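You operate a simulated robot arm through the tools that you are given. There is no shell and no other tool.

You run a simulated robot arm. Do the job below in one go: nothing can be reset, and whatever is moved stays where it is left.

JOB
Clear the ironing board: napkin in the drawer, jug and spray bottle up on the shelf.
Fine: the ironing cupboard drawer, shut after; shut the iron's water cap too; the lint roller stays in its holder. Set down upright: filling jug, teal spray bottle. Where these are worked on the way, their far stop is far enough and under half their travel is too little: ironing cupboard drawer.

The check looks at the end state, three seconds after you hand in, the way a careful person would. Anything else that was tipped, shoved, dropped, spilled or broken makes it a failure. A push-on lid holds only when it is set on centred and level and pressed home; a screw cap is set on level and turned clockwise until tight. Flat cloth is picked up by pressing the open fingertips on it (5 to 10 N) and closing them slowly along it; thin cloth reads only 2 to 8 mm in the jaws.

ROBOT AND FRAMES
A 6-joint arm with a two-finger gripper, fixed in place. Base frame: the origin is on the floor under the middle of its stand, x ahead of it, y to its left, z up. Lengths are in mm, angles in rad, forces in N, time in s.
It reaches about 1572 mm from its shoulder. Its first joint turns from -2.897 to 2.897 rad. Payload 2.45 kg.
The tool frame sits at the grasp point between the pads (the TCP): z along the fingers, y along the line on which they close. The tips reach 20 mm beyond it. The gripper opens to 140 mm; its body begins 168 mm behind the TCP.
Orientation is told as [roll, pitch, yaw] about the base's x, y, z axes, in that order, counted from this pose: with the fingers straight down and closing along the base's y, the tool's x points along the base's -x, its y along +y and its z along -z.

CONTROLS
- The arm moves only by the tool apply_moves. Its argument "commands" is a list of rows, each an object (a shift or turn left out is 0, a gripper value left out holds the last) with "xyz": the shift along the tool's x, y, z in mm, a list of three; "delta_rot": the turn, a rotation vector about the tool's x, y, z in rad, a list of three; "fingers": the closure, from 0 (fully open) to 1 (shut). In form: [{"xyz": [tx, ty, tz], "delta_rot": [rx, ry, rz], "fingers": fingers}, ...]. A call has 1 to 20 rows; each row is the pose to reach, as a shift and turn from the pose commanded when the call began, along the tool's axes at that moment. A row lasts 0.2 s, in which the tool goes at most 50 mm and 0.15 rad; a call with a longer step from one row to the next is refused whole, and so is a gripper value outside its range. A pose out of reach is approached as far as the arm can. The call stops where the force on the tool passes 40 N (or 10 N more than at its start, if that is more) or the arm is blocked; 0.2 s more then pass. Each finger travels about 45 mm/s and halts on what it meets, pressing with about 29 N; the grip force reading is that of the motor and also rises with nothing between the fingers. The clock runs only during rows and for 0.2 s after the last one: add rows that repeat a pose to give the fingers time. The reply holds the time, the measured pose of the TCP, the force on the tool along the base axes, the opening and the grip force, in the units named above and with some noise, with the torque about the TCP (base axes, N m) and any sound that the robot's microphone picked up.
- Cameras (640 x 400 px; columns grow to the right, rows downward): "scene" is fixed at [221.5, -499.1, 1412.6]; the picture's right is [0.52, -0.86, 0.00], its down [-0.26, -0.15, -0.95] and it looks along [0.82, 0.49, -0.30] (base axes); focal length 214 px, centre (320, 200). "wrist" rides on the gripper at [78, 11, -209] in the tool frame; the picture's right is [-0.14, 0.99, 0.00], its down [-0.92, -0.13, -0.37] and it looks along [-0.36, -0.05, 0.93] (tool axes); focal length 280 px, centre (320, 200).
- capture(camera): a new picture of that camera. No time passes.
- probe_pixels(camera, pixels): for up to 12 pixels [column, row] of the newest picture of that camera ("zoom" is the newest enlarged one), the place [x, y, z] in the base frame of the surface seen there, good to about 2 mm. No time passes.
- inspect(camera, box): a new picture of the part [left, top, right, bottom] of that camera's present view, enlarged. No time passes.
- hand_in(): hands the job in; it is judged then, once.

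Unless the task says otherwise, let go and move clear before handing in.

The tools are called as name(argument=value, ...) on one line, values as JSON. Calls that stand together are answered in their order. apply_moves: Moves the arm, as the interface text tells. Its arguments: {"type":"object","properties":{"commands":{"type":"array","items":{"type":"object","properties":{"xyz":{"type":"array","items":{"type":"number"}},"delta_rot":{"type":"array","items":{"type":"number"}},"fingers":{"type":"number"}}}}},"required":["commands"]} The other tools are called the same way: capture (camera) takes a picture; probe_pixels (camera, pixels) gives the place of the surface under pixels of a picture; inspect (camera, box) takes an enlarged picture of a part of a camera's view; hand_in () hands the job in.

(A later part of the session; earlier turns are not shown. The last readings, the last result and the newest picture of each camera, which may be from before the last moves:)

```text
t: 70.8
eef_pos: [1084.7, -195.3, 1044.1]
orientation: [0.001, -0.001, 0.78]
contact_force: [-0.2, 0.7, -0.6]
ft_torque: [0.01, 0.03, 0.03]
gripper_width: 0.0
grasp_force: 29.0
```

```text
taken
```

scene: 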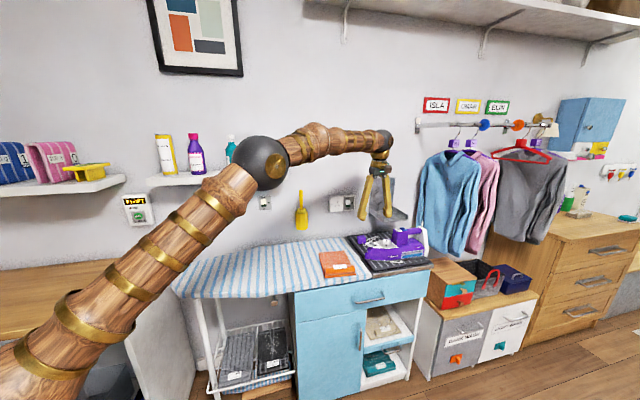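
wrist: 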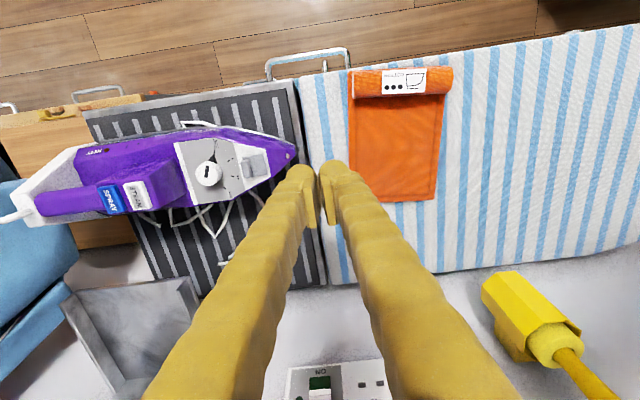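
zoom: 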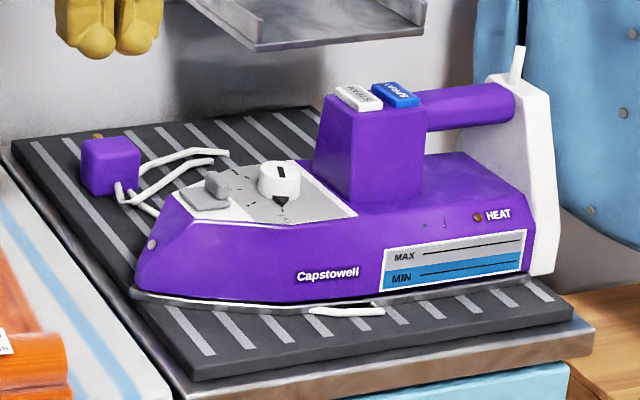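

The cap is shut at its stop and the iron moved no more than 2–3 mm. Next is the drawer, so I will probe its handle from this wrist view and from the scene.

inspect(camera="wrist", box=[250, 30, 378, 110])

probe_pixels(camera="zoom", pixels=[[85, 165], [200, 125], [300, 112], [400, 98], [480, 92], [95, 220], [485, 170], [500, 195], [90, 245], [300, 125], [200, 140], [560, 250]])

inspect(camera="scene", box=[340, 280, 404, 320])

probe_pixels(camera="zoom", pixels=[[150, 200], [300, 180], [400, 160], [250, 188], [250, 192], [250, 182], [130, 180], [430, 110], [200, 120], [480, 200], [120, 250], [430, 150]])

```text
5.00 times, centred on (314, 70) of wrist
```

zoom: 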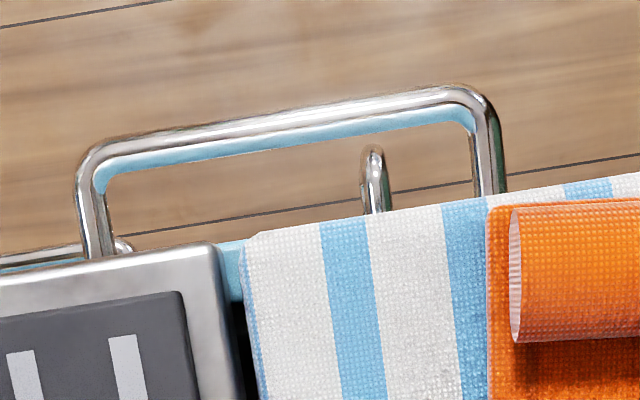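

```text
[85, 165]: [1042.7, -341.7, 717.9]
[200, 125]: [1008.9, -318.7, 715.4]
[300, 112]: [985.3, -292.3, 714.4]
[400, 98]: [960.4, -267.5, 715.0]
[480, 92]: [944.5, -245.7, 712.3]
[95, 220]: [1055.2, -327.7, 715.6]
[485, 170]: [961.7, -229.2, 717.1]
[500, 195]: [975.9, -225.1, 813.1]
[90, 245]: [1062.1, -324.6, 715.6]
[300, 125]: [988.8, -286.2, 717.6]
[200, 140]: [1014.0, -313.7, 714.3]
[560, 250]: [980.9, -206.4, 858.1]
```

```text
10.00 times, centred on (372, 300) of scene
```

zoom: 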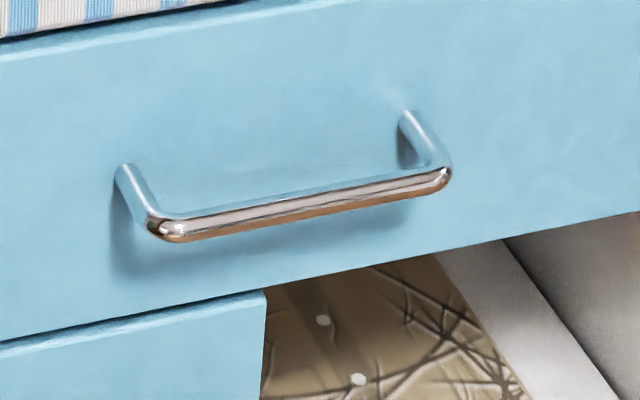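

```text
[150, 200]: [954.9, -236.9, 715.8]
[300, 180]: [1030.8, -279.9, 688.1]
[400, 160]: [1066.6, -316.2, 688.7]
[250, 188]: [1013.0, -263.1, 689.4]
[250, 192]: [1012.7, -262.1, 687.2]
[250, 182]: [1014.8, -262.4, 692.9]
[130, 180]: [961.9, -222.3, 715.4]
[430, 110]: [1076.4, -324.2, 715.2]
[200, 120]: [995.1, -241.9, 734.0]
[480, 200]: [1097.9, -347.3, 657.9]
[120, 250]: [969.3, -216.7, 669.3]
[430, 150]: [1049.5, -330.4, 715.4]
```

The bar centre is about s=907, n=499, z=712, with the face at n=536. I will back away from the board, turning the tool 90° so the fingers can close vertically on the bar.

apply_moves(commands=[{"xyz": [15, 0, 0], "delta_rot": [0, 0, 0.06], "fingers": 0.8}, {"xyz": [40, 0, 0], "delta_rot": [0, 0, 0.18], "fingers": 0.6}, {"xyz": [70, 0, 0], "delta_rot": [0, 0, 0.31], "fingers": 0.5}, {"xyz": [100, 0, 0], "delta_rot": [0, 0, 0.44], "fingers": 0.5}, {"xyz": [132, 0, 0], "delta_rot": [0, 0, 0.57], "fingers": 0.5}, {"xyz": [164, 0, 0], "delta_rot": [0, 0, 0.7], "fingers": 0.5}, {"xyz": [196, 0, 0], "delta_rot": [0, 0, 0.83], "fingers": 0.5}, {"xyz": [228, 0, 0], "delta_rot": [0, 0, 0.96], "fingers": 0.5}, {"xyz": [260, 0, 0], "delta_rot": [0, 0, 1.09], "fingers": 0.5}, {"xyz": [290, 0, 0], "delta_rot": [0, 0, 1.22], "fingers": 0.5}, {"xyz": [315, 0, 0], "delta_rot": [0, 0, 1.35], "fingers": 0.5}, {"xyz": [330, 0, 0], "delta_rot": [0, 0, 1.47], "fingers": 0.5}, {"xyz": [334, 0, 0], "delta_rot": [0, 0, 1.571], "fingers": 0.5}, {"xyz": [334, 0, 0], "delta_rot": [0, 0, 1.571], "fingers": 0.5}])

capture(camera="scene")

capture(camera="wrist")

```text
t: 73.8
eef_pos: [847.1, -431.7, 1044.4]
orientation: [-0.001, 0.0, -0.793]
contact_force: [0.2, -0.1, 0.2]
ft_torque: [0.04, 0.0, -0.01]
gripper_width: 70.1
grasp_force: 0.0
```

```text
taken
```

scene: 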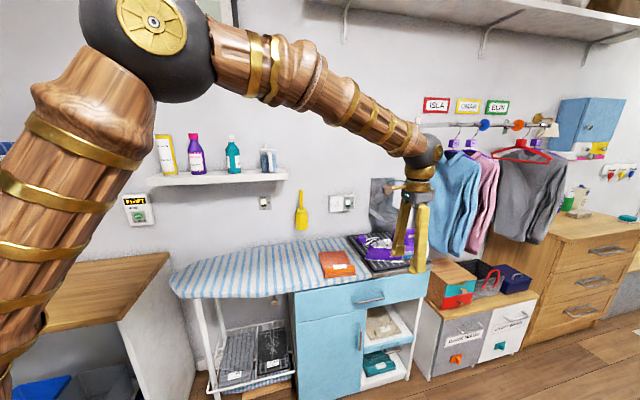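

```text
taken
```

wrist: 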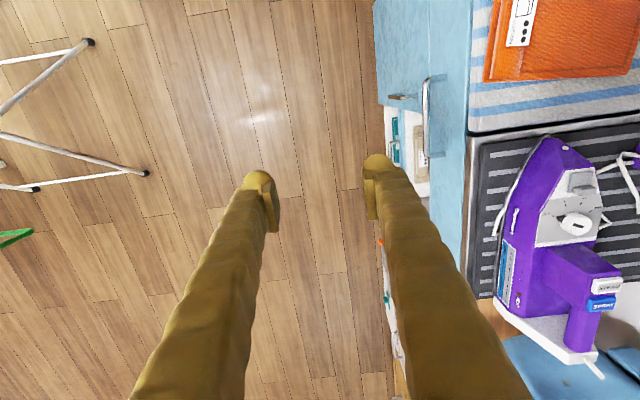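

The tool now closes across the drawer's normal, with the handle visible at (425,115). I will tilt the fingers to point at the drawer front (80°) while lowering.

apply_moves(commands=[{"xyz": [0, 0, 15], "delta_rot": [-0.08, 0, 0]}, {"xyz": [0, 2, 40], "delta_rot": [-0.21, 0, 0]}, {"xyz": [0, 5, 65], "delta_rot": [-0.34, 0, 0]}, {"xyz": [0, 8, 90], "delta_rot": [-0.47, 0, 0]}, {"xyz": [0, 11, 115], "delta_rot": [-0.6, 0, 0]}, {"xyz": [0, 14, 140], "delta_rot": [-0.73, 0, 0]}, {"xyz": [0, 17, 165], "delta_rot": [-0.86, 0, 0]}, {"xyz": [0, 20, 190], "delta_rot": [-0.99, 0, 0]}, {"xyz": [0, 23, 215], "delta_rot": [-1.12, 0, 0]}, {"xyz": [0, 26, 235], "delta_rot": [-1.25, 0, 0]}, {"xyz": [0, 30, 245], "delta_rot": [-1.4, 0, 0]}, {"xyz": [0, 30, 245], "delta_rot": [-1.4, 0, 0]}])

capture(camera="scene")

capture(camera="wrist")

```text
t: 76.4
eef_pos: [869.1, -409.6, 801.1]
orientation: [1.402, 0.0, -0.791]
contact_force: [-0.2, -0.5, -0.1]
ft_torque: [-0.04, 0.0, 0.01]
gripper_width: 70.0
grasp_force: 0.1
```

```text
taken
```

scene: 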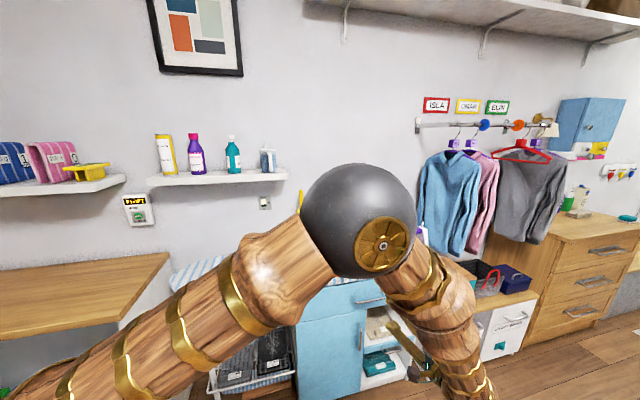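

```text
taken
```

wrist: 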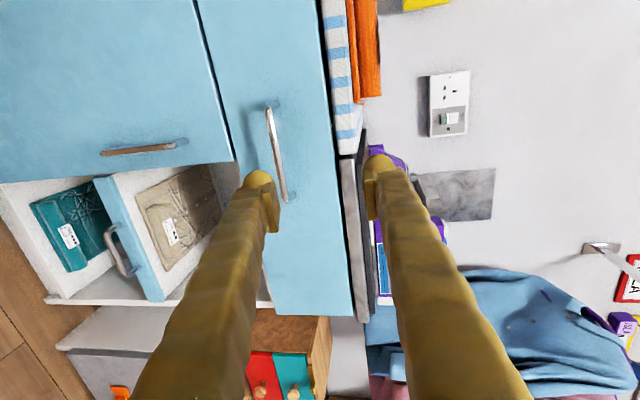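

The handle bar shows at (275,150) in the wrist view and the arm is comfortable. I will line up with the bar about 80 mm short of it.

apply_moves(commands=[{"xyz": [-1, -12, 12], "fingers": 0.55}, {"xyz": [-2, -26, 30], "fingers": 0.6}, {"xyz": [-3, -42, 50], "fingers": 0.6}, {"xyz": [-4.6, -54, 75], "fingers": 0.6}, {"xyz": [-4.6, -59, 95], "fingers": 0.6}, {"xyz": [-4.6, -59.3, 102], "fingers": 0.6}, {"xyz": [-4.6, -59.3, 102], "fingers": 0.6}])

capture(camera="wrist")

```text
t: 78.0
eef_pos: [937.2, -348.9, 725.1]
orientation: [1.4, 0.001, -0.79]
contact_force: [-0.1, 0.5, -0.3]
ft_torque: [-0.03, 0.01, 0.01]
gripper_width: 56.0
grasp_force: 0.1
```

```text
taken
```

wrist: 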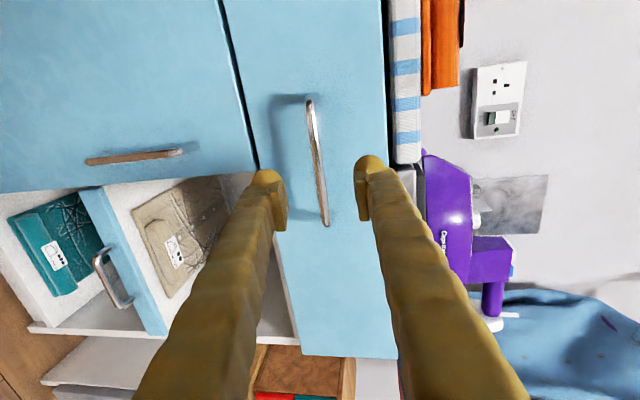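

The bar runs between the two fingers, from (310,105) to (326,220). I will probe it to refine the approach.

probe_pixels(camera="wrist", pixels=[[311, 120], [314, 145], [317, 165], [320, 185], [324, 215], [300, 165], [345, 165], [308, 103], [326, 222], [384, 100], [255, 165]])

```text
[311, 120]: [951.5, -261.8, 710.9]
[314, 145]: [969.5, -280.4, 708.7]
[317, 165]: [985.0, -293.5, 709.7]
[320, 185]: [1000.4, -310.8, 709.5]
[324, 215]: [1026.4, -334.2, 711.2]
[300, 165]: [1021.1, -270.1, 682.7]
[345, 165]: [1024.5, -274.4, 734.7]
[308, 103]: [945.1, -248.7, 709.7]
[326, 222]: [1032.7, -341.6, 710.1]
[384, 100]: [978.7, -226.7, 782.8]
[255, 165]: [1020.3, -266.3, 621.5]
```

The bar centre is at about z 710, n 499. I will advance 79 mm and close on the bar.

apply_moves(commands=[{"xyz": [0, -0.5, 15], "fingers": 0.6}, {"xyz": [0, -1, 35], "fingers": 0.6}, {"xyz": [0, -1.5, 55], "fingers": 0.6}, {"xyz": [0, -1.5, 70], "fingers": 0.6}, {"xyz": [0, -1.5, 78], "fingers": 0.6}, {"xyz": [0, -1.5, 78], "fingers": 0.6}])

capture(camera="wrist")

```text
t: 79.4
eef_pos: [991.9, -293.6, 709.5]
orientation: [1.401, 0.002, -0.79]
contact_force: [-0.3, 0.3, -1.3]
ft_torque: [-0.03, -0.01, 0.01]
gripper_width: 56.0
grasp_force: 0.0
```

```text
taken
```

wrist: 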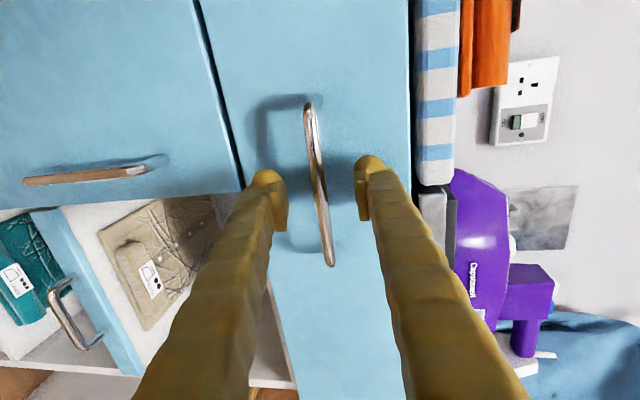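

The bar is between the pads with no contact. I will close on it.

apply_moves(commands=[{"xyz": [0, 0, 0], "fingers": 0.75}, {"xyz": [0, 0, 0], "fingers": 0.88}, {"xyz": [0, 0, 0], "fingers": 0.95}, {"xyz": [0, 0, 0], "fingers": 1.0}, {"xyz": [0, 0, 0], "fingers": 1.0}, {"xyz": [0, 0, 0], "fingers": 1.0}])

```text
t: 80.8
eef_pos: [991.4, -295.4, 710.5]
orientation: [1.402, -0.002, -0.791]
contact_force: [-1.9, 4.1, 14.6]
ft_torque: [-0.05, -0.11, 0.12]
gripper_width: 7.6
grasp_force: 35.9
```

The bar is gripped at 7.6 mm. I will pull straight out 30 mm slowly as a test, easing up 1 mm to relieve the vertical load.

apply_moves(commands=[{"xyz": [0, 1.0, 0], "fingers": 1.0}, {"xyz": [0, 0.7, -4], "fingers": 1.0}, {"xyz": [0, -0.5, -10], "fingers": 1.0}, {"xyz": [0, -2.3, -20], "fingers": 1.0}, {"xyz": [0, -4.2, -30], "fingers": 1.0}, {"xyz": [0, -4.2, -30], "fingers": 1.0}])

capture(camera="wrist")

```text
t: 82.2
eef_pos: [969.6, -316.4, 710.7]
orientation: [1.399, 0.0, -0.791]
contact_force: [-10.1, 7.2, -2.6]
ft_torque: [-0.1, -0.09, 0.3]
gripper_width: 7.3
grasp_force: 35.2
```

```text
taken
```

wrist: 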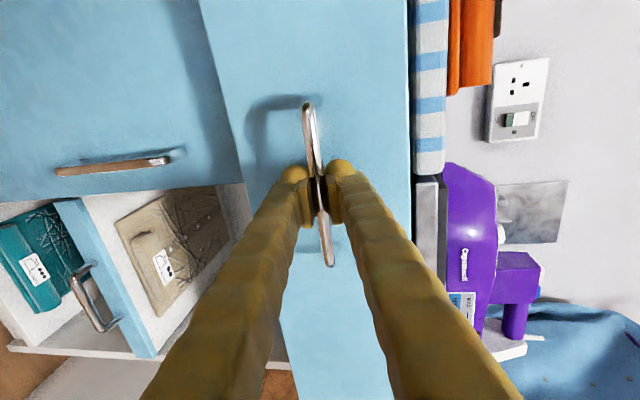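

The drawer is sliding out along its axis. I will keep pulling steadily until it reaches its stop or about 250 mm more.

apply_moves(commands=[{"xyz": [0.3, -1.0, -6], "fingers": 1.0}, {"xyz": [0.5, -2.7, -16], "fingers": 1.0}, {"xyz": [0.5, -5.1, -30], "fingers": 1.0}, {"xyz": [0.5, -7.6, -44], "fingers": 1.0}, {"xyz": [0.5, -10.0, -58], "fingers": 1.0}, {"xyz": [0.5, -12.4, -72], "fingers": 1.0}, {"xyz": [0.5, -14.8, -86], "fingers": 1.0}, {"xyz": [0.5, -17.3, -100], "fingers": 1.0}, {"xyz": [0.5, -19.7, -114], "fingers": 1.0}, {"xyz": [0.5, -22.1, -128], "fingers": 1.0}, {"xyz": [0.5, -24.5, -142], "fingers": 1.0}, {"xyz": [0.5, -26.9, -156], "fingers": 1.0}, {"xyz": [0.5, -29.3, -170], "fingers": 1.0}, {"xyz": [0.5, -31.7, -184], "fingers": 1.0}, {"xyz": [0.5, -34.2, -198], "fingers": 1.0}])

capture(camera="wrist")

capture(camera="scene")

```text
t: 84.3
eef_pos: [883.5, -401.9, 709.9]
orientation: [1.397, 0.0, -0.792]
contact_force: [4.6, -3.2, -4.1]
ft_torque: [-0.18, -0.19, -0.41]
gripper_width: 7.5
grasp_force: 35.5
stopped in row 10: the force on the tool passed its limit at 43 N (the readings are from after the stop); the commanded pose is now the measured one
```

```text
taken
```

wrist: 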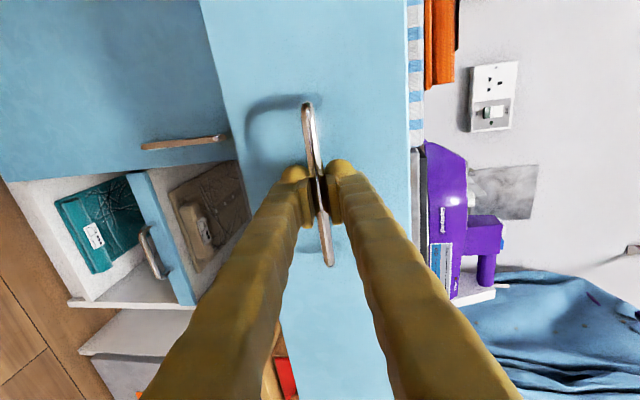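

```text
taken
```

scene: 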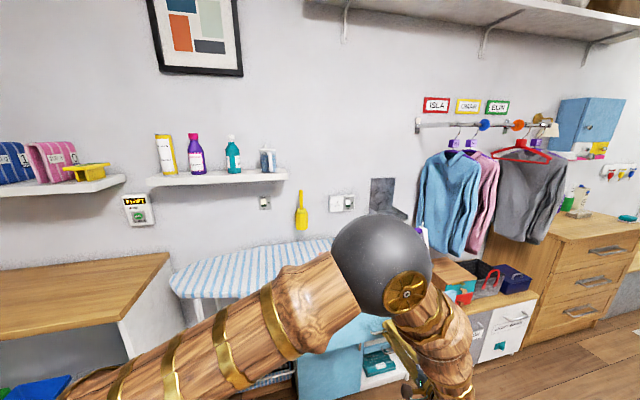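

It stopped after about 152 mm at 43 N. I will pull once more, gently, to check whether that is really the end stop.

apply_moves(commands=[{"xyz": [0, -0.5, -3], "fingers": 1.0}, {"xyz": [0, -1.0, -6], "fingers": 1.0}, {"xyz": [0, -1.5, -9], "fingers": 1.0}, {"xyz": [0, -2.1, -12], "fingers": 1.0}])

capture(camera="wrist")

```text
t: 85.3
eef_pos: [874.6, -410.6, 711.0]
orientation: [1.398, -0.002, -0.793]
contact_force: [3.5, -2.0, -15.5]
ft_torque: [-0.18, -0.06, 0.18]
gripper_width: 7.5
grasp_force: 35.2
```

```text
taken
```

wrist: 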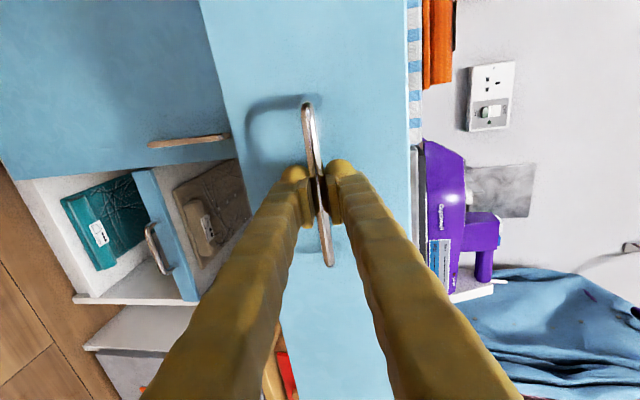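

It moved another 12 mm, so that was not the stop; the load came from a slight vertical misalignment. I will correct down 1 mm and keep pulling.

apply_moves(commands=[{"xyz": [0, -1.5, -3], "fingers": 1.0}, {"xyz": [0, -2.6, -9], "fingers": 1.0}, {"xyz": [0, -4.0, -17], "fingers": 1.0}, {"xyz": [0, -5.6, -26], "fingers": 1.0}, {"xyz": [0, -7.2, -35], "fingers": 1.0}, {"xyz": [0, -8.7, -44], "fingers": 1.0}, {"xyz": [0, -10.3, -53], "fingers": 1.0}, {"xyz": [0, -11.9, -62], "fingers": 1.0}, {"xyz": [0, -13.4, -71], "fingers": 1.0}, {"xyz": [0, -15.0, -80], "fingers": 1.0}])

capture(camera="wrist")

```text
t: 87.5
eef_pos: [816.6, -469.1, 709.7]
orientation: [1.399, -0.002, -0.792]
contact_force: [19.6, -19.6, 7.4]
ft_torque: [-0.11, -0.18, -0.25]
gripper_width: 7.4
grasp_force: 34.9
```

```text
taken
```

wrist: 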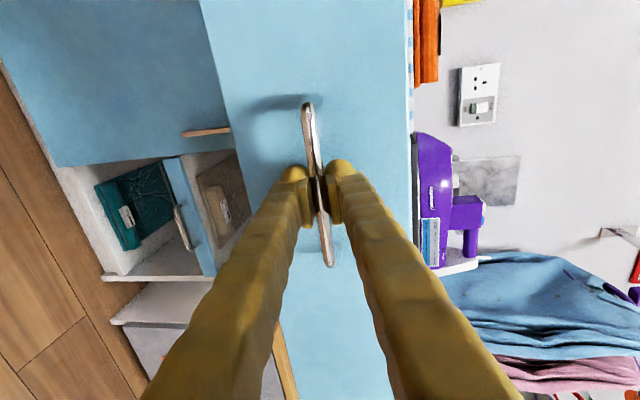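

The drawer is out about 249 mm, which is ample; only a sideways load of about 28 N has built up. I will relieve it, open the fingers, and back off along the approach line.

apply_moves(commands=[{"xyz": [-1, 0, 0], "fingers": 1.0}, {"xyz": [-2, 0, 0], "fingers": 0.95}, {"xyz": [-2, 0, 0], "fingers": 0.85}, {"xyz": [-2, 0, 0], "fingers": 0.7}, {"xyz": [-2, 0, 0], "fingers": 0.6}, {"xyz": [-2, 0, 0], "fingers": 0.6}])

capture(camera="wrist")

```text
t: 88.9
eef_pos: [819.4, -470.1, 709.3]
orientation: [1.399, 0.0, -0.793]
contact_force: [0.1, 0.0, 0.1]
ft_torque: [0.02, 0.0, 0.0]
gripper_width: 55.8
grasp_force: 0.0
```

```text
taken
```

wrist: 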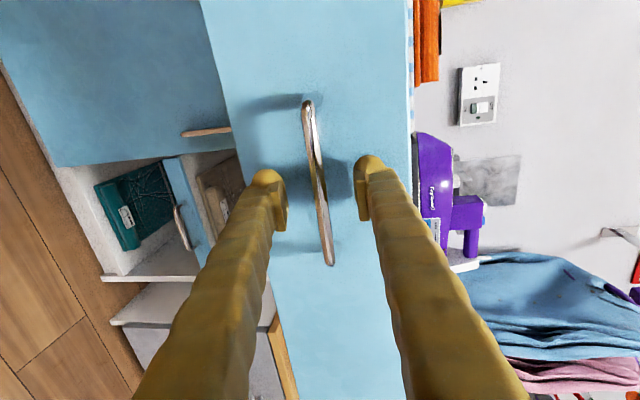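

The handle is released. I will back off, then rise and return the tool to vertical, clear of the open drawer.

apply_moves(commands=[{"xyz": [0, 0, -15]}, {"xyz": [0, 0, -45]}, {"xyz": [0, 0, -80]}, {"xyz": [0, 5, -108]}, {"xyz": [0, 25, -120], "delta_rot": [0.1, 0, 0]}, {"xyz": [0, 55, -126], "delta_rot": [0.23, 0, 0]}, {"xyz": [0, 90, -132], "delta_rot": [0.36, 0, 0]}, {"xyz": [0, 125, -138], "delta_rot": [0.49, 0, 0]}, {"xyz": [0, 160, -144], "delta_rot": [0.62, 0, 0]}, {"xyz": [0, 195, -150], "delta_rot": [0.75, 0, 0]}, {"xyz": [0, 230, -156], "delta_rot": [0.88, 0, 0]}, {"xyz": [0, 265, -162], "delta_rot": [1.01, 0, 0]}, {"xyz": [0, 300, -168], "delta_rot": [1.14, 0, 0]}, {"xyz": [0, 325, -172], "delta_rot": [1.27, 0, 0]}, {"xyz": [0, 345, -175], "delta_rot": [1.399, 0, 0]}, {"xyz": [0, 345, -175], "delta_rot": [1.399, 0, 0]}])

capture(camera="wrist")

capture(camera="scene")

```text
t: 92.3
eef_pos: [737.3, -548.7, 1078.4]
orientation: [-0.001, 0.0, -0.792]
contact_force: [0.5, 0.0, 0.1]
ft_torque: [0.0, -0.02, 0.0]
gripper_width: 55.9
grasp_force: 0.0
```

```text
taken
```

wrist: 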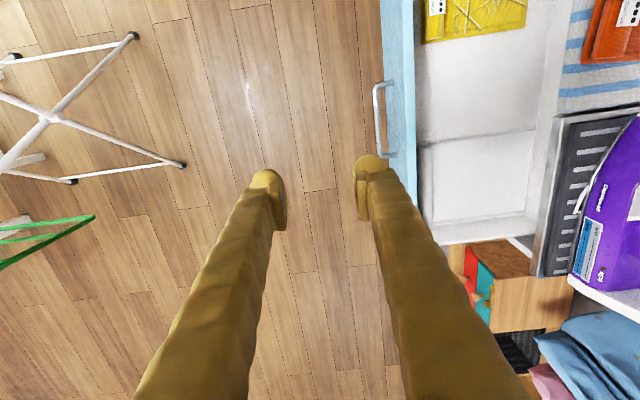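

```text
taken
```

scene: 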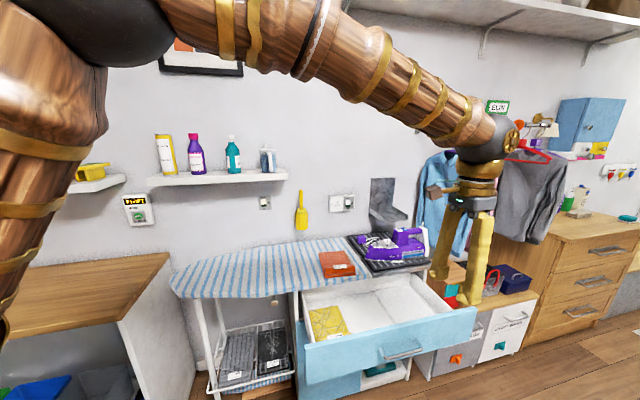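

The drawer is open and shows compartments inside, with a yellow cloth at the left. I will inspect the interior closely.

inspect(camera="scene", box=[290, 260, 482, 380])

probe_pixels(camera="zoom", pixels=[[60, 275], [615, 160], [60, 120], [430, 50], [230, 110], [330, 210], [300, 120], [400, 110], [500, 150], [100, 200], [350, 150], [265, 150]])

inspect(camera="wrist", box=[370, 0, 640, 270])

```text
3.33 times, centred on (386, 320) of scene
```

zoom: 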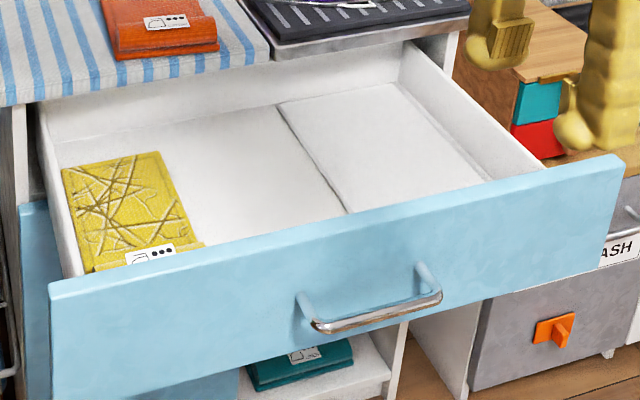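

```text
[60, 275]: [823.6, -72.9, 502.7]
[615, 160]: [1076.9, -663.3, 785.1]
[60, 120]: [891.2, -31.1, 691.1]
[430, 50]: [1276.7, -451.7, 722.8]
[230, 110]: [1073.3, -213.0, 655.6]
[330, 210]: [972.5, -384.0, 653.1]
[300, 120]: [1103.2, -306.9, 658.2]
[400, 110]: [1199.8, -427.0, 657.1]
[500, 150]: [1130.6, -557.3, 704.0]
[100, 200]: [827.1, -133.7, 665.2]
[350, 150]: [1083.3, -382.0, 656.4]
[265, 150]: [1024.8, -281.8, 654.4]
```

```text
1.48 times, centred on (505, 135) of wrist
```

zoom: 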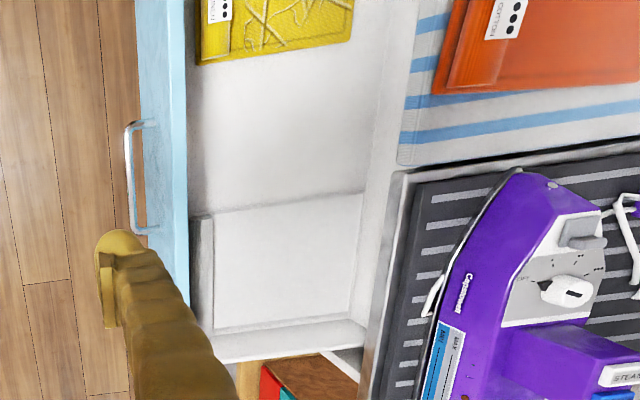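

The drawer floor is at z≈655, with a yellow cloth at the left and free space in the middle and right. I will probe its inner edges from the wrist view.

probe_pixels(camera="zoom", pixels=[[187, 150], [150, 150], [200, 64], [350, 40], [215, 220], [365, 190], [205, 330], [360, 340], [398, 130], [300, 120], [250, 260], [340, 300]])

probe_pixels(camera="scene", pixels=[[350, 335], [420, 320], [305, 344], [475, 307], [340, 325], [345, 308], [310, 310], [390, 320], [440, 310], [400, 285]])

```text
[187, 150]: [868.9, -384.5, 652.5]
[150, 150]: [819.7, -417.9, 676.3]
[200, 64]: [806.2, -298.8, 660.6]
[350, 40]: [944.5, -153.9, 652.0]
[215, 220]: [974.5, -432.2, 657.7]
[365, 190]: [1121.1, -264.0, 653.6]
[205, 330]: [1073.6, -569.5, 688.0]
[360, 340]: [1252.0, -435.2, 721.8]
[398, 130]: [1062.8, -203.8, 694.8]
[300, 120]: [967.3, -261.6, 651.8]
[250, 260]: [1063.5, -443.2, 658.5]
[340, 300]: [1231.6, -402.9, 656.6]
```

```text
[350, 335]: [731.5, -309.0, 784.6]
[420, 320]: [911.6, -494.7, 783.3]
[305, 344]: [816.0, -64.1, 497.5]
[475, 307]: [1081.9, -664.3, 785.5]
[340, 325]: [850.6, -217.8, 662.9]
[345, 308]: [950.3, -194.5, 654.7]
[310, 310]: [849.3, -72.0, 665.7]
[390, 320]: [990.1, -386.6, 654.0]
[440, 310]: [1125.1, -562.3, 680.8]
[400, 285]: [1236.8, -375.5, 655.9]
```

The free space lies between the yellow cloth (s≈780) and the step (s≈985), with n from 305 to 535, so the napkin fits. I will move above the napkin's roll, aligned with it.

apply_moves(commands=[{"xyz": [4, 12, 0], "delta_rot": [0, 0, 0.0], "fingers": 0.5}, {"xyz": [13, 42, 0], "delta_rot": [0, 0, 0.02], "fingers": 0.5}, {"xyz": [25, 82, 0], "delta_rot": [0, 0, 0.03], "fingers": 0.5}, {"xyz": [38, 124, 0], "delta_rot": [0, 0, 0.04], "fingers": 0.5}, {"xyz": [51, 167, 0], "delta_rot": [0, 0, 0.05], "fingers": 0.5}, {"xyz": [64, 210, 5], "delta_rot": [0, 0, 0.06], "fingers": 0.5}, {"xyz": [77, 253, 10], "delta_rot": [0, 0, 0.07], "fingers": 0.5}, {"xyz": [90, 296, 20], "delta_rot": [0, 0, 0.08], "fingers": 0.5}, {"xyz": [103, 338, 30], "delta_rot": [0, 0, 0.093], "fingers": 0.5}, {"xyz": [115, 378, 40], "delta_rot": [0, 0, 0.093], "fingers": 0.5}, {"xyz": [124, 406, 45], "delta_rot": [0, 0, 0.093], "fingers": 0.5}, {"xyz": [127, 418, 48], "delta_rot": [0, 0, 0.093], "fingers": 0.5}, {"xyz": [127, 418, 48], "delta_rot": [0, 0, 0.093], "fingers": 0.5}])

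capture(camera="wrist")

inspect(camera="wrist", box=[240, 60, 480, 260])

```text
t: 95.1
eef_pos: [944.8, -164.2, 1030.8]
orientation: [0.0, 0.0, -0.885]
contact_force: [-0.3, -1.2, -0.1]
ft_torque: [-0.01, -0.02, -0.02]
gripper_width: 70.1
grasp_force: 0.0
```

```text
taken
```

wrist: 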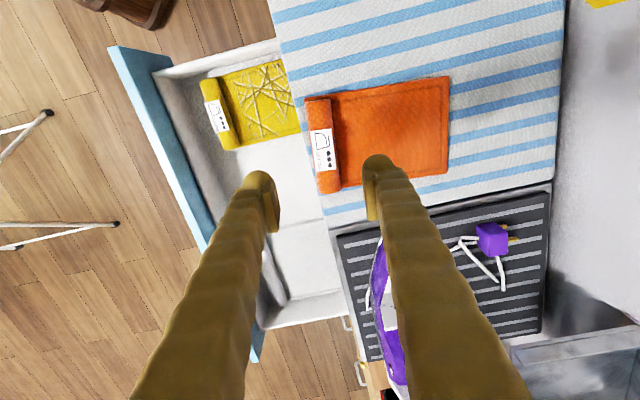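

```text
2.00 times, centred on (360, 160) of wrist
```

zoom: 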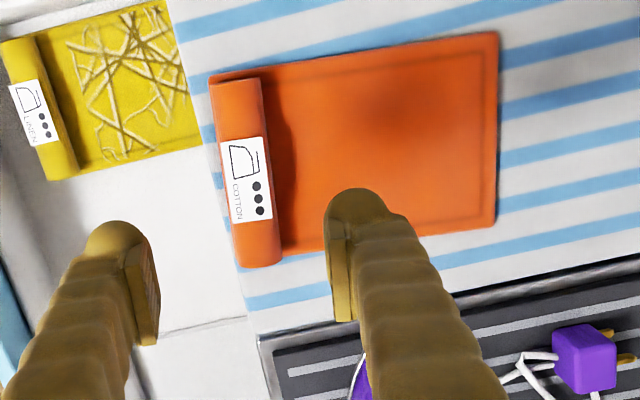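

The tool is aligned with the roll, whose axis runs from zoom (235,80) to (262,268). I will probe the roll and the flat part for exact heights.

probe_pixels(camera="zoom", pixels=[[235, 90], [245, 170], [262, 255], [225, 170], [265, 170], [280, 170], [215, 95], [300, 200], [225, 130], [240, 260], [490, 60], [490, 215]])

inspect(camera="wrist", box=[290, 85, 370, 205])

probe_pixels(camera="zoom", pixels=[[60, 100], [110, 100], [150, 100], [180, 100], [100, 200], [140, 200], [170, 200], [200, 200], [120, 300], [160, 310], [190, 310], [130, 330]])

```text
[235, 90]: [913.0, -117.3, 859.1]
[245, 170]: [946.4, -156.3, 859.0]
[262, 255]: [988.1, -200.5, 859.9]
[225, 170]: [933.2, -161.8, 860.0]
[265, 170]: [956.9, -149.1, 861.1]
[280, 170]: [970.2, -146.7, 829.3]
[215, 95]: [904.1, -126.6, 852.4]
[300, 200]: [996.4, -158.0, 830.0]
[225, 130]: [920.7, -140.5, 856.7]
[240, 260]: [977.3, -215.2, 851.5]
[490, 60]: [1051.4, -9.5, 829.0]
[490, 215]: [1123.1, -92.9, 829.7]
```

```text
3.33 times, centred on (330, 145) of wrist
```

zoom: 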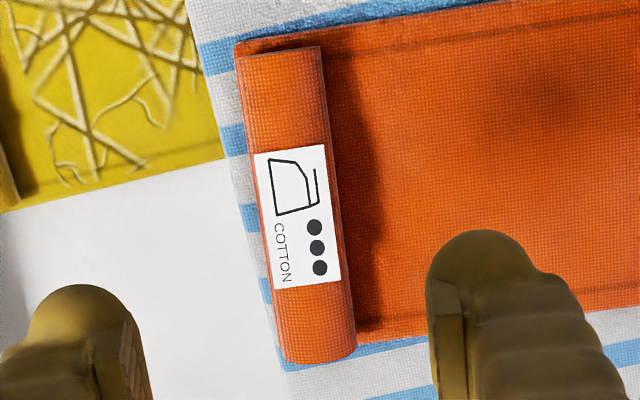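

```text
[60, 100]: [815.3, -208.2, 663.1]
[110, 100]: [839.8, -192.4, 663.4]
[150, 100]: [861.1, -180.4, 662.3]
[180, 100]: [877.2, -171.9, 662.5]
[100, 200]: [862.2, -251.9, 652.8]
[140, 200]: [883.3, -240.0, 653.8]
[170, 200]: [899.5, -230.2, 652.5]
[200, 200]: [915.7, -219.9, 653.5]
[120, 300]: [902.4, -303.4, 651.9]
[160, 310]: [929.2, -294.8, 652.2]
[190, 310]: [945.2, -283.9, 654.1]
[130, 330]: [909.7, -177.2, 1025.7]
```

The roll's centre is (950,-162), about 32 mm thick with its top at 861, and the flat part's top is at 830. I will centre over it and descend to z≈853.

apply_moves(commands=[{"xyz": [-1, 3, 20], "fingers": 0.5}, {"xyz": [-1.5, 5.7, 50], "fingers": 0.5}, {"xyz": [-1.5, 5.7, 85], "fingers": 0.5}, {"xyz": [-1.5, 5.7, 115], "fingers": 0.5}, {"xyz": [-1.5, 5.7, 142], "fingers": 0.5}, {"xyz": [-1.5, 5.7, 163], "fingers": 0.5}, {"xyz": [-1.5, 5.7, 175], "fingers": 0.5}, {"xyz": [-1.5, 5.7, 178], "fingers": 0.5}, {"xyz": [-1.5, 5.7, 178], "fingers": 0.5}])

capture(camera="wrist")

inspect(camera="scene", box=[290, 220, 402, 300])

```text
t: 97.1
eef_pos: [950.6, -163.8, 853.4]
orientation: [0.001, -0.001, -0.885]
contact_force: [-0.3, -0.1, -0.4]
ft_torque: [-0.02, 0.02, 0.01]
gripper_width: 70.4
grasp_force: 0.1
```

```text
taken
```

wrist: 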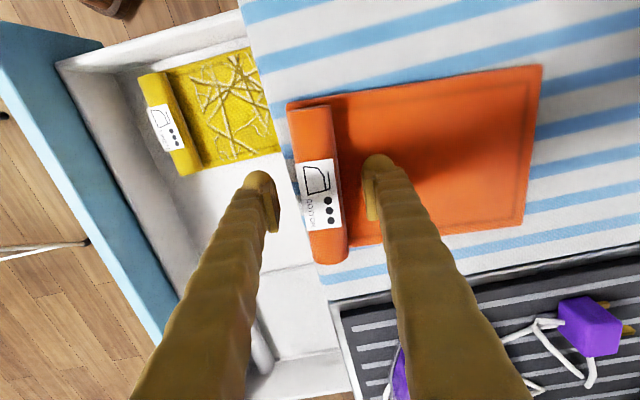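

```text
5.00 times, centred on (346, 260) of scene
```

zoom: 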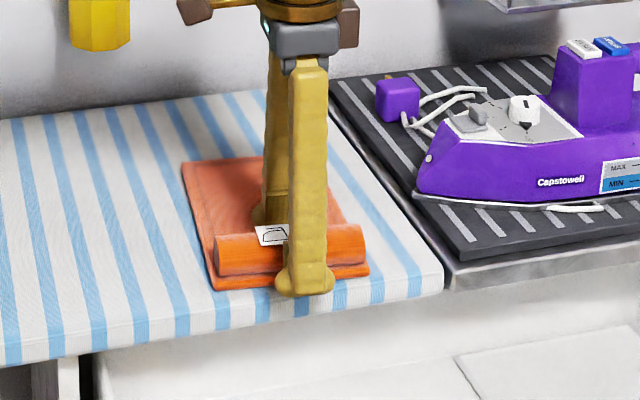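

The fingers straddle the roll with no contact. I will close slowly onto it.

apply_moves(commands=[{"xyz": [0, 0, 0], "fingers": 0.55}, {"xyz": [0, 0, 0], "fingers": 0.6}, {"xyz": [0, 0, 0], "fingers": 0.65}, {"xyz": [0, 0, 0], "fingers": 0.7}, {"xyz": [0, 0, 0], "fingers": 0.75}, {"xyz": [0, 0, 0], "fingers": 0.8}, {"xyz": [0, 0, 0], "fingers": 0.85}, {"xyz": [0, 0, 0], "fingers": 0.9}, {"xyz": [0, 0, 0], "fingers": 0.9}, {"xyz": [0, 0, 0], "fingers": 0.9}])

capture(camera="wrist")

inspect(camera="scene", box=[290, 220, 402, 300])

```text
t: 99.3
eef_pos: [950.9, -162.4, 852.6]
orientation: [0.001, -0.001, -0.885]
contact_force: [-0.8, 0.0, -0.1]
ft_torque: [-0.02, -0.01, 0.1]
gripper_width: 32.6
grasp_force: 28.7
```

```text
taken
```

wrist: 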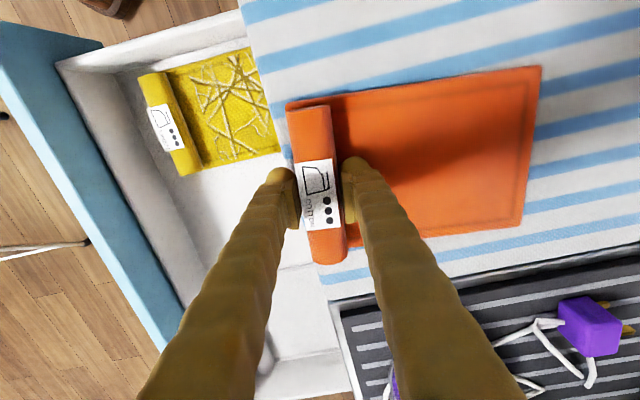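

```text
5.00 times, centred on (346, 260) of scene
```

zoom: 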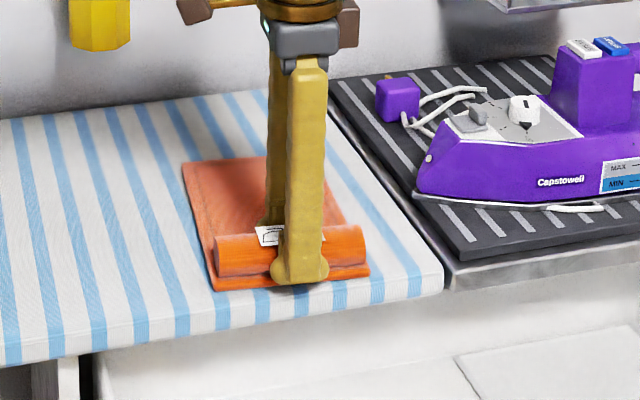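

The roll is held at 32.6 mm. I will lift slowly to see how the napkin follows.

apply_moves(commands=[{"xyz": [0, 0, -3], "fingers": 0.9}, {"xyz": [0, 0, -8], "fingers": 0.9}, {"xyz": [0, 0, -15], "fingers": 0.9}, {"xyz": [0, 0, -24], "fingers": 0.9}, {"xyz": [0, 0, -35], "fingers": 0.9}, {"xyz": [0, 0, -45], "fingers": 0.9}, {"xyz": [0, 0, -50], "fingers": 0.9}, {"xyz": [0, 0, -50], "fingers": 0.9}])

capture(camera="wrist")

inspect(camera="scene", box=[290, 210, 402, 290])

```text
t: 101.1
eef_pos: [949.9, -162.6, 903.6]
orientation: [0.002, 0.001, -0.885]
contact_force: [0.4, 0.3, -0.1]
ft_torque: [-0.02, 0.04, 0.02]
gripper_width: 32.6
grasp_force: 28.8
```

```text
taken
```

wrist: 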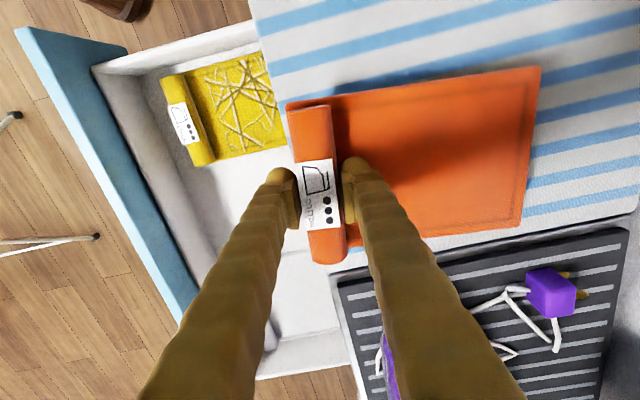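

```text
5.00 times, centred on (346, 250) of scene
```

zoom: 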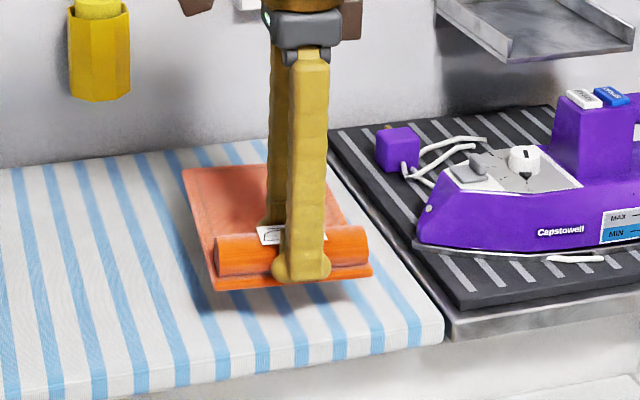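

The napkin lifts level as one stiff piece. Before carrying it over the drawer, I will measure the drawer front's inner edge and the board edge precisely.

probe_pixels(camera="wrist", pixels=[[90, 70], [94, 80], [100, 95], [110, 100], [130, 120], [75, 60], [50, 60], [170, 260], [185, 290], [200, 250], [150, 180], [110, 200]])

inspect(camera="wrist", box=[20, 20, 280, 340])

probe_pixels(camera="zoom", pixels=[[150, 120], [180, 160], [220, 240], [260, 300], [200, 200], [240, 200], [300, 340], [330, 300], [120, 140], [380, 330], [280, 380], [210, 150]])

```text
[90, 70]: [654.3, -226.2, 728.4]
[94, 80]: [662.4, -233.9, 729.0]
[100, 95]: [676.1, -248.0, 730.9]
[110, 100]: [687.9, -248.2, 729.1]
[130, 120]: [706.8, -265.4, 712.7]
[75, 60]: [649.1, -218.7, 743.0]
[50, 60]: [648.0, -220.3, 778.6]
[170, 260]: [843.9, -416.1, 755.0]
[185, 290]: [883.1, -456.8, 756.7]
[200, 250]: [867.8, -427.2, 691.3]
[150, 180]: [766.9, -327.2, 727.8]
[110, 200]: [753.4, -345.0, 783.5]
```

```text
1.25 times, centred on (150, 180) of wrist
```

zoom: 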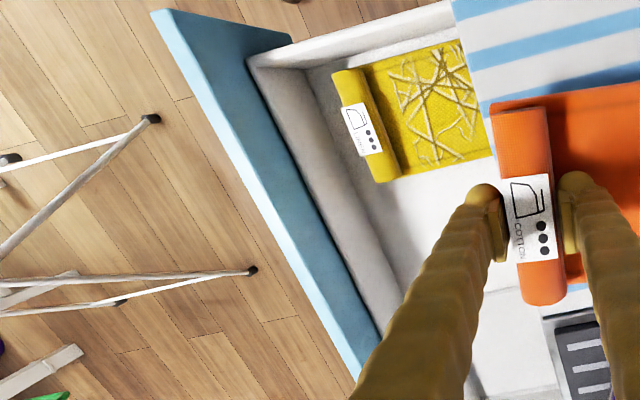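

```text
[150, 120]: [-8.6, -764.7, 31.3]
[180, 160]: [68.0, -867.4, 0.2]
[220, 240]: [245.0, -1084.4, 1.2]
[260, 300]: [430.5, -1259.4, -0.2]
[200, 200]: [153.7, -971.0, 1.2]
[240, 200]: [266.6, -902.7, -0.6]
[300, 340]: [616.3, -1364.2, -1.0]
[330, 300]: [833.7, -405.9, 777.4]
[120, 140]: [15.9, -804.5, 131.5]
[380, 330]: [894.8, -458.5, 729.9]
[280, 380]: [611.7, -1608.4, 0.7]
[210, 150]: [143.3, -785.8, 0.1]
```

The drawer's inner box starts at n≈317 and the board edge is at n≈535, so the 198 mm napkin fits best turned lengthwise along the drawer. I will raise it and carry it over the drawer, high above the iron.

apply_moves(commands=[{"xyz": [0, 0, -10], "fingers": 0.9}, {"xyz": [0, 0, -30], "fingers": 0.9}, {"xyz": [0, 0, -55], "fingers": 0.9}, {"xyz": [-5, -3, -78], "fingers": 0.9}, {"xyz": [-20, -12, -92], "fingers": 0.9}, {"xyz": [-42, -25, -96], "fingers": 0.9}, {"xyz": [-70, -42, -96], "fingers": 0.9}, {"xyz": [-100, -59, -96], "fingers": 0.9}, {"xyz": [-130, -77, -96], "fingers": 0.9}, {"xyz": [-158, -94, -96], "fingers": 0.9}, {"xyz": [-180, -107, -96], "fingers": 0.9}, {"xyz": [-193, -115, -96], "fingers": 0.9}, {"xyz": [-198, -118, -96], "fingers": 0.9}, {"xyz": [-198, -118, -96], "fingers": 0.9}])

capture(camera="wrist")

capture(camera="scene")

```text
t: 104.1
eef_pos: [983.7, -391.6, 999.6]
orientation: [-0.001, 0.001, -0.883]
contact_force: [-0.7, -0.2, 0.2]
ft_torque: [-0.01, 0.02, -0.03]
gripper_width: 32.6
grasp_force: 29.1
```

```text
taken
```

wrist: 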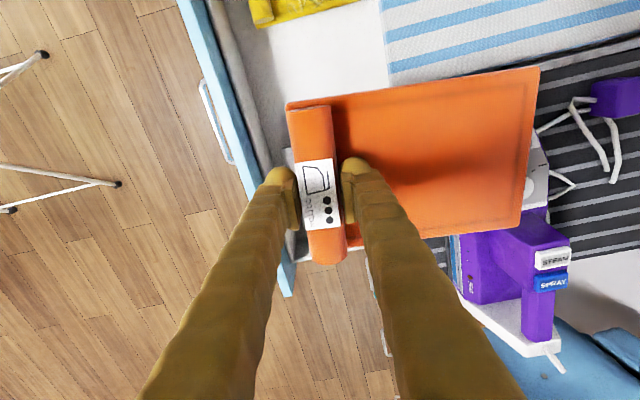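

```text
taken
```

scene: 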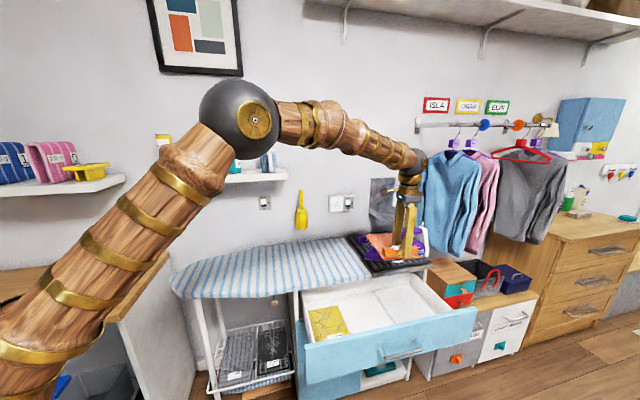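

The napkin is held level at z≈1000. I will rotate it 95° so its length lies along the drawer, swinging away from the iron.

apply_moves(commands=[{"xyz": [0, 0, -5], "delta_rot": [0, 0, -0.07], "fingers": 0.9}, {"xyz": [0, 0, -5], "delta_rot": [0, 0, -0.2], "fingers": 0.9}, {"xyz": [0, 0, -5], "delta_rot": [0, 0, -0.34], "fingers": 0.9}, {"xyz": [0, 0, -5], "delta_rot": [0, 0, -0.48], "fingers": 0.9}, {"xyz": [0, 0, -5], "delta_rot": [0, 0, -0.62], "fingers": 0.9}, {"xyz": [0, 0, -5], "delta_rot": [0, 0, -0.76], "fingers": 0.9}, {"xyz": [0, 0, -5], "delta_rot": [0, 0, -0.9], "fingers": 0.9}, {"xyz": [0, 0, -5], "delta_rot": [0, 0, -1.04], "fingers": 0.9}, {"xyz": [0, 0, -5], "delta_rot": [0, 0, -1.18], "fingers": 0.9}, {"xyz": [0, 0, -5], "delta_rot": [0, 0, -1.32], "fingers": 0.9}, {"xyz": [0, 0, -5], "delta_rot": [0, 0, -1.46], "fingers": 0.9}, {"xyz": [0, 0, -5], "delta_rot": [0, 0, -1.59], "fingers": 0.9}, {"xyz": [0, 0, -5], "delta_rot": [0, 0, -1.663], "fingers": 0.9}, {"xyz": [0, 0, -5], "delta_rot": [0, 0, -1.663], "fingers": 0.9}])

capture(camera="wrist")

capture(camera="scene")

```text
t: 107.1
eef_pos: [985.2, -391.3, 1005.2]
orientation: [-0.001, -0.002, 0.779]
contact_force: [0.4, 0.8, -2.0]
ft_torque: [-0.03, -0.03, 0.04]
gripper_width: 32.2
grasp_force: 28.9
```

```text
taken
```

wrist: 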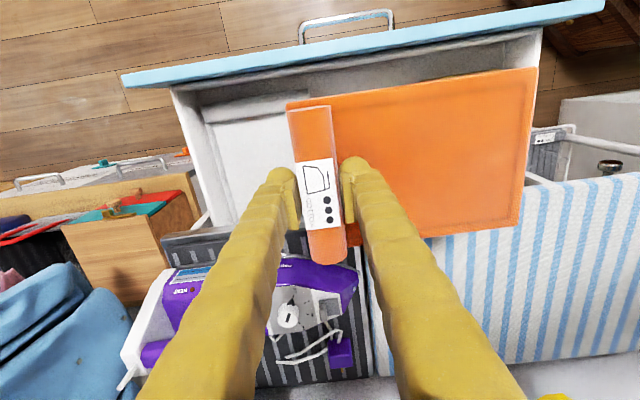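

```text
taken
```

scene: 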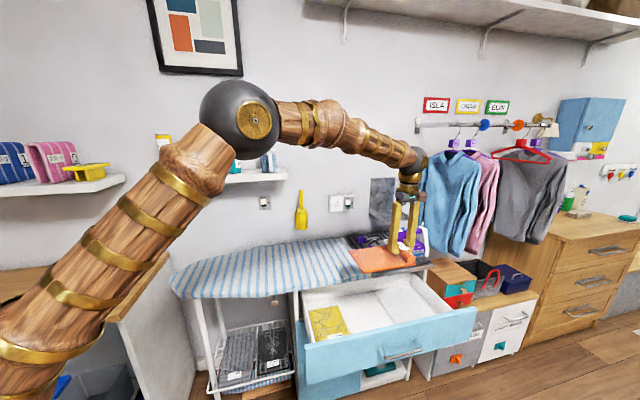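

The napkin now lies along the drawer. I will probe its corners and the drawer's inner features for the final placement.

probe_pixels(camera="wrist", pixels=[[292, 108], [532, 74], [516, 222], [330, 258], [345, 240], [205, 112], [285, 98], [240, 110], [240, 150], [200, 95], [300, 85], [260, 205]])

probe_pixels(camera="scene", pixels=[[373, 293], [378, 300], [385, 307], [390, 315], [396, 322], [365, 315], [352, 325], [345, 312], [340, 303], [375, 325], [410, 300], [420, 312]])

inspect(camera="scene", box=[296, 260, 456, 360])

```text
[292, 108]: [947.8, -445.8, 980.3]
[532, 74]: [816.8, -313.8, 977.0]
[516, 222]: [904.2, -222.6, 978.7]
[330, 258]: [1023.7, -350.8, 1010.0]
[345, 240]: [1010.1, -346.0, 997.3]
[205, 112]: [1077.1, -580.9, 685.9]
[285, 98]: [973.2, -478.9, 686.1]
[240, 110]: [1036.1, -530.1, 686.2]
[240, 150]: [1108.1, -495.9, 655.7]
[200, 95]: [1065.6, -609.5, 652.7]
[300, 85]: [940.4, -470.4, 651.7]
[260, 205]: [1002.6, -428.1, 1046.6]
```

```text
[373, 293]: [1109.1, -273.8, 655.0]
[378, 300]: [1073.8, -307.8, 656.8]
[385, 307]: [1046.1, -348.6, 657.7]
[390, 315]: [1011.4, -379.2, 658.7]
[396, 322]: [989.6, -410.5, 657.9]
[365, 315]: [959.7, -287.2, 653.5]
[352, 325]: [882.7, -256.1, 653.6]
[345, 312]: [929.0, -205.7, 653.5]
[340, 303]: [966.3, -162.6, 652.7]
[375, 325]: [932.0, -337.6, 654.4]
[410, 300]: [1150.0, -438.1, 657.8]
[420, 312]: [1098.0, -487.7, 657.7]
```

```text
4.00 times, centred on (376, 310) of scene
```

zoom: 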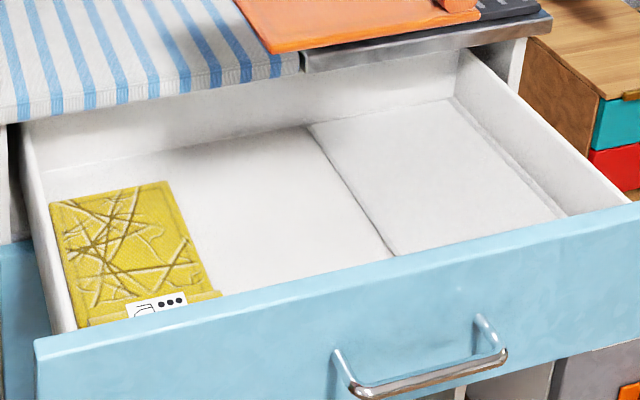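

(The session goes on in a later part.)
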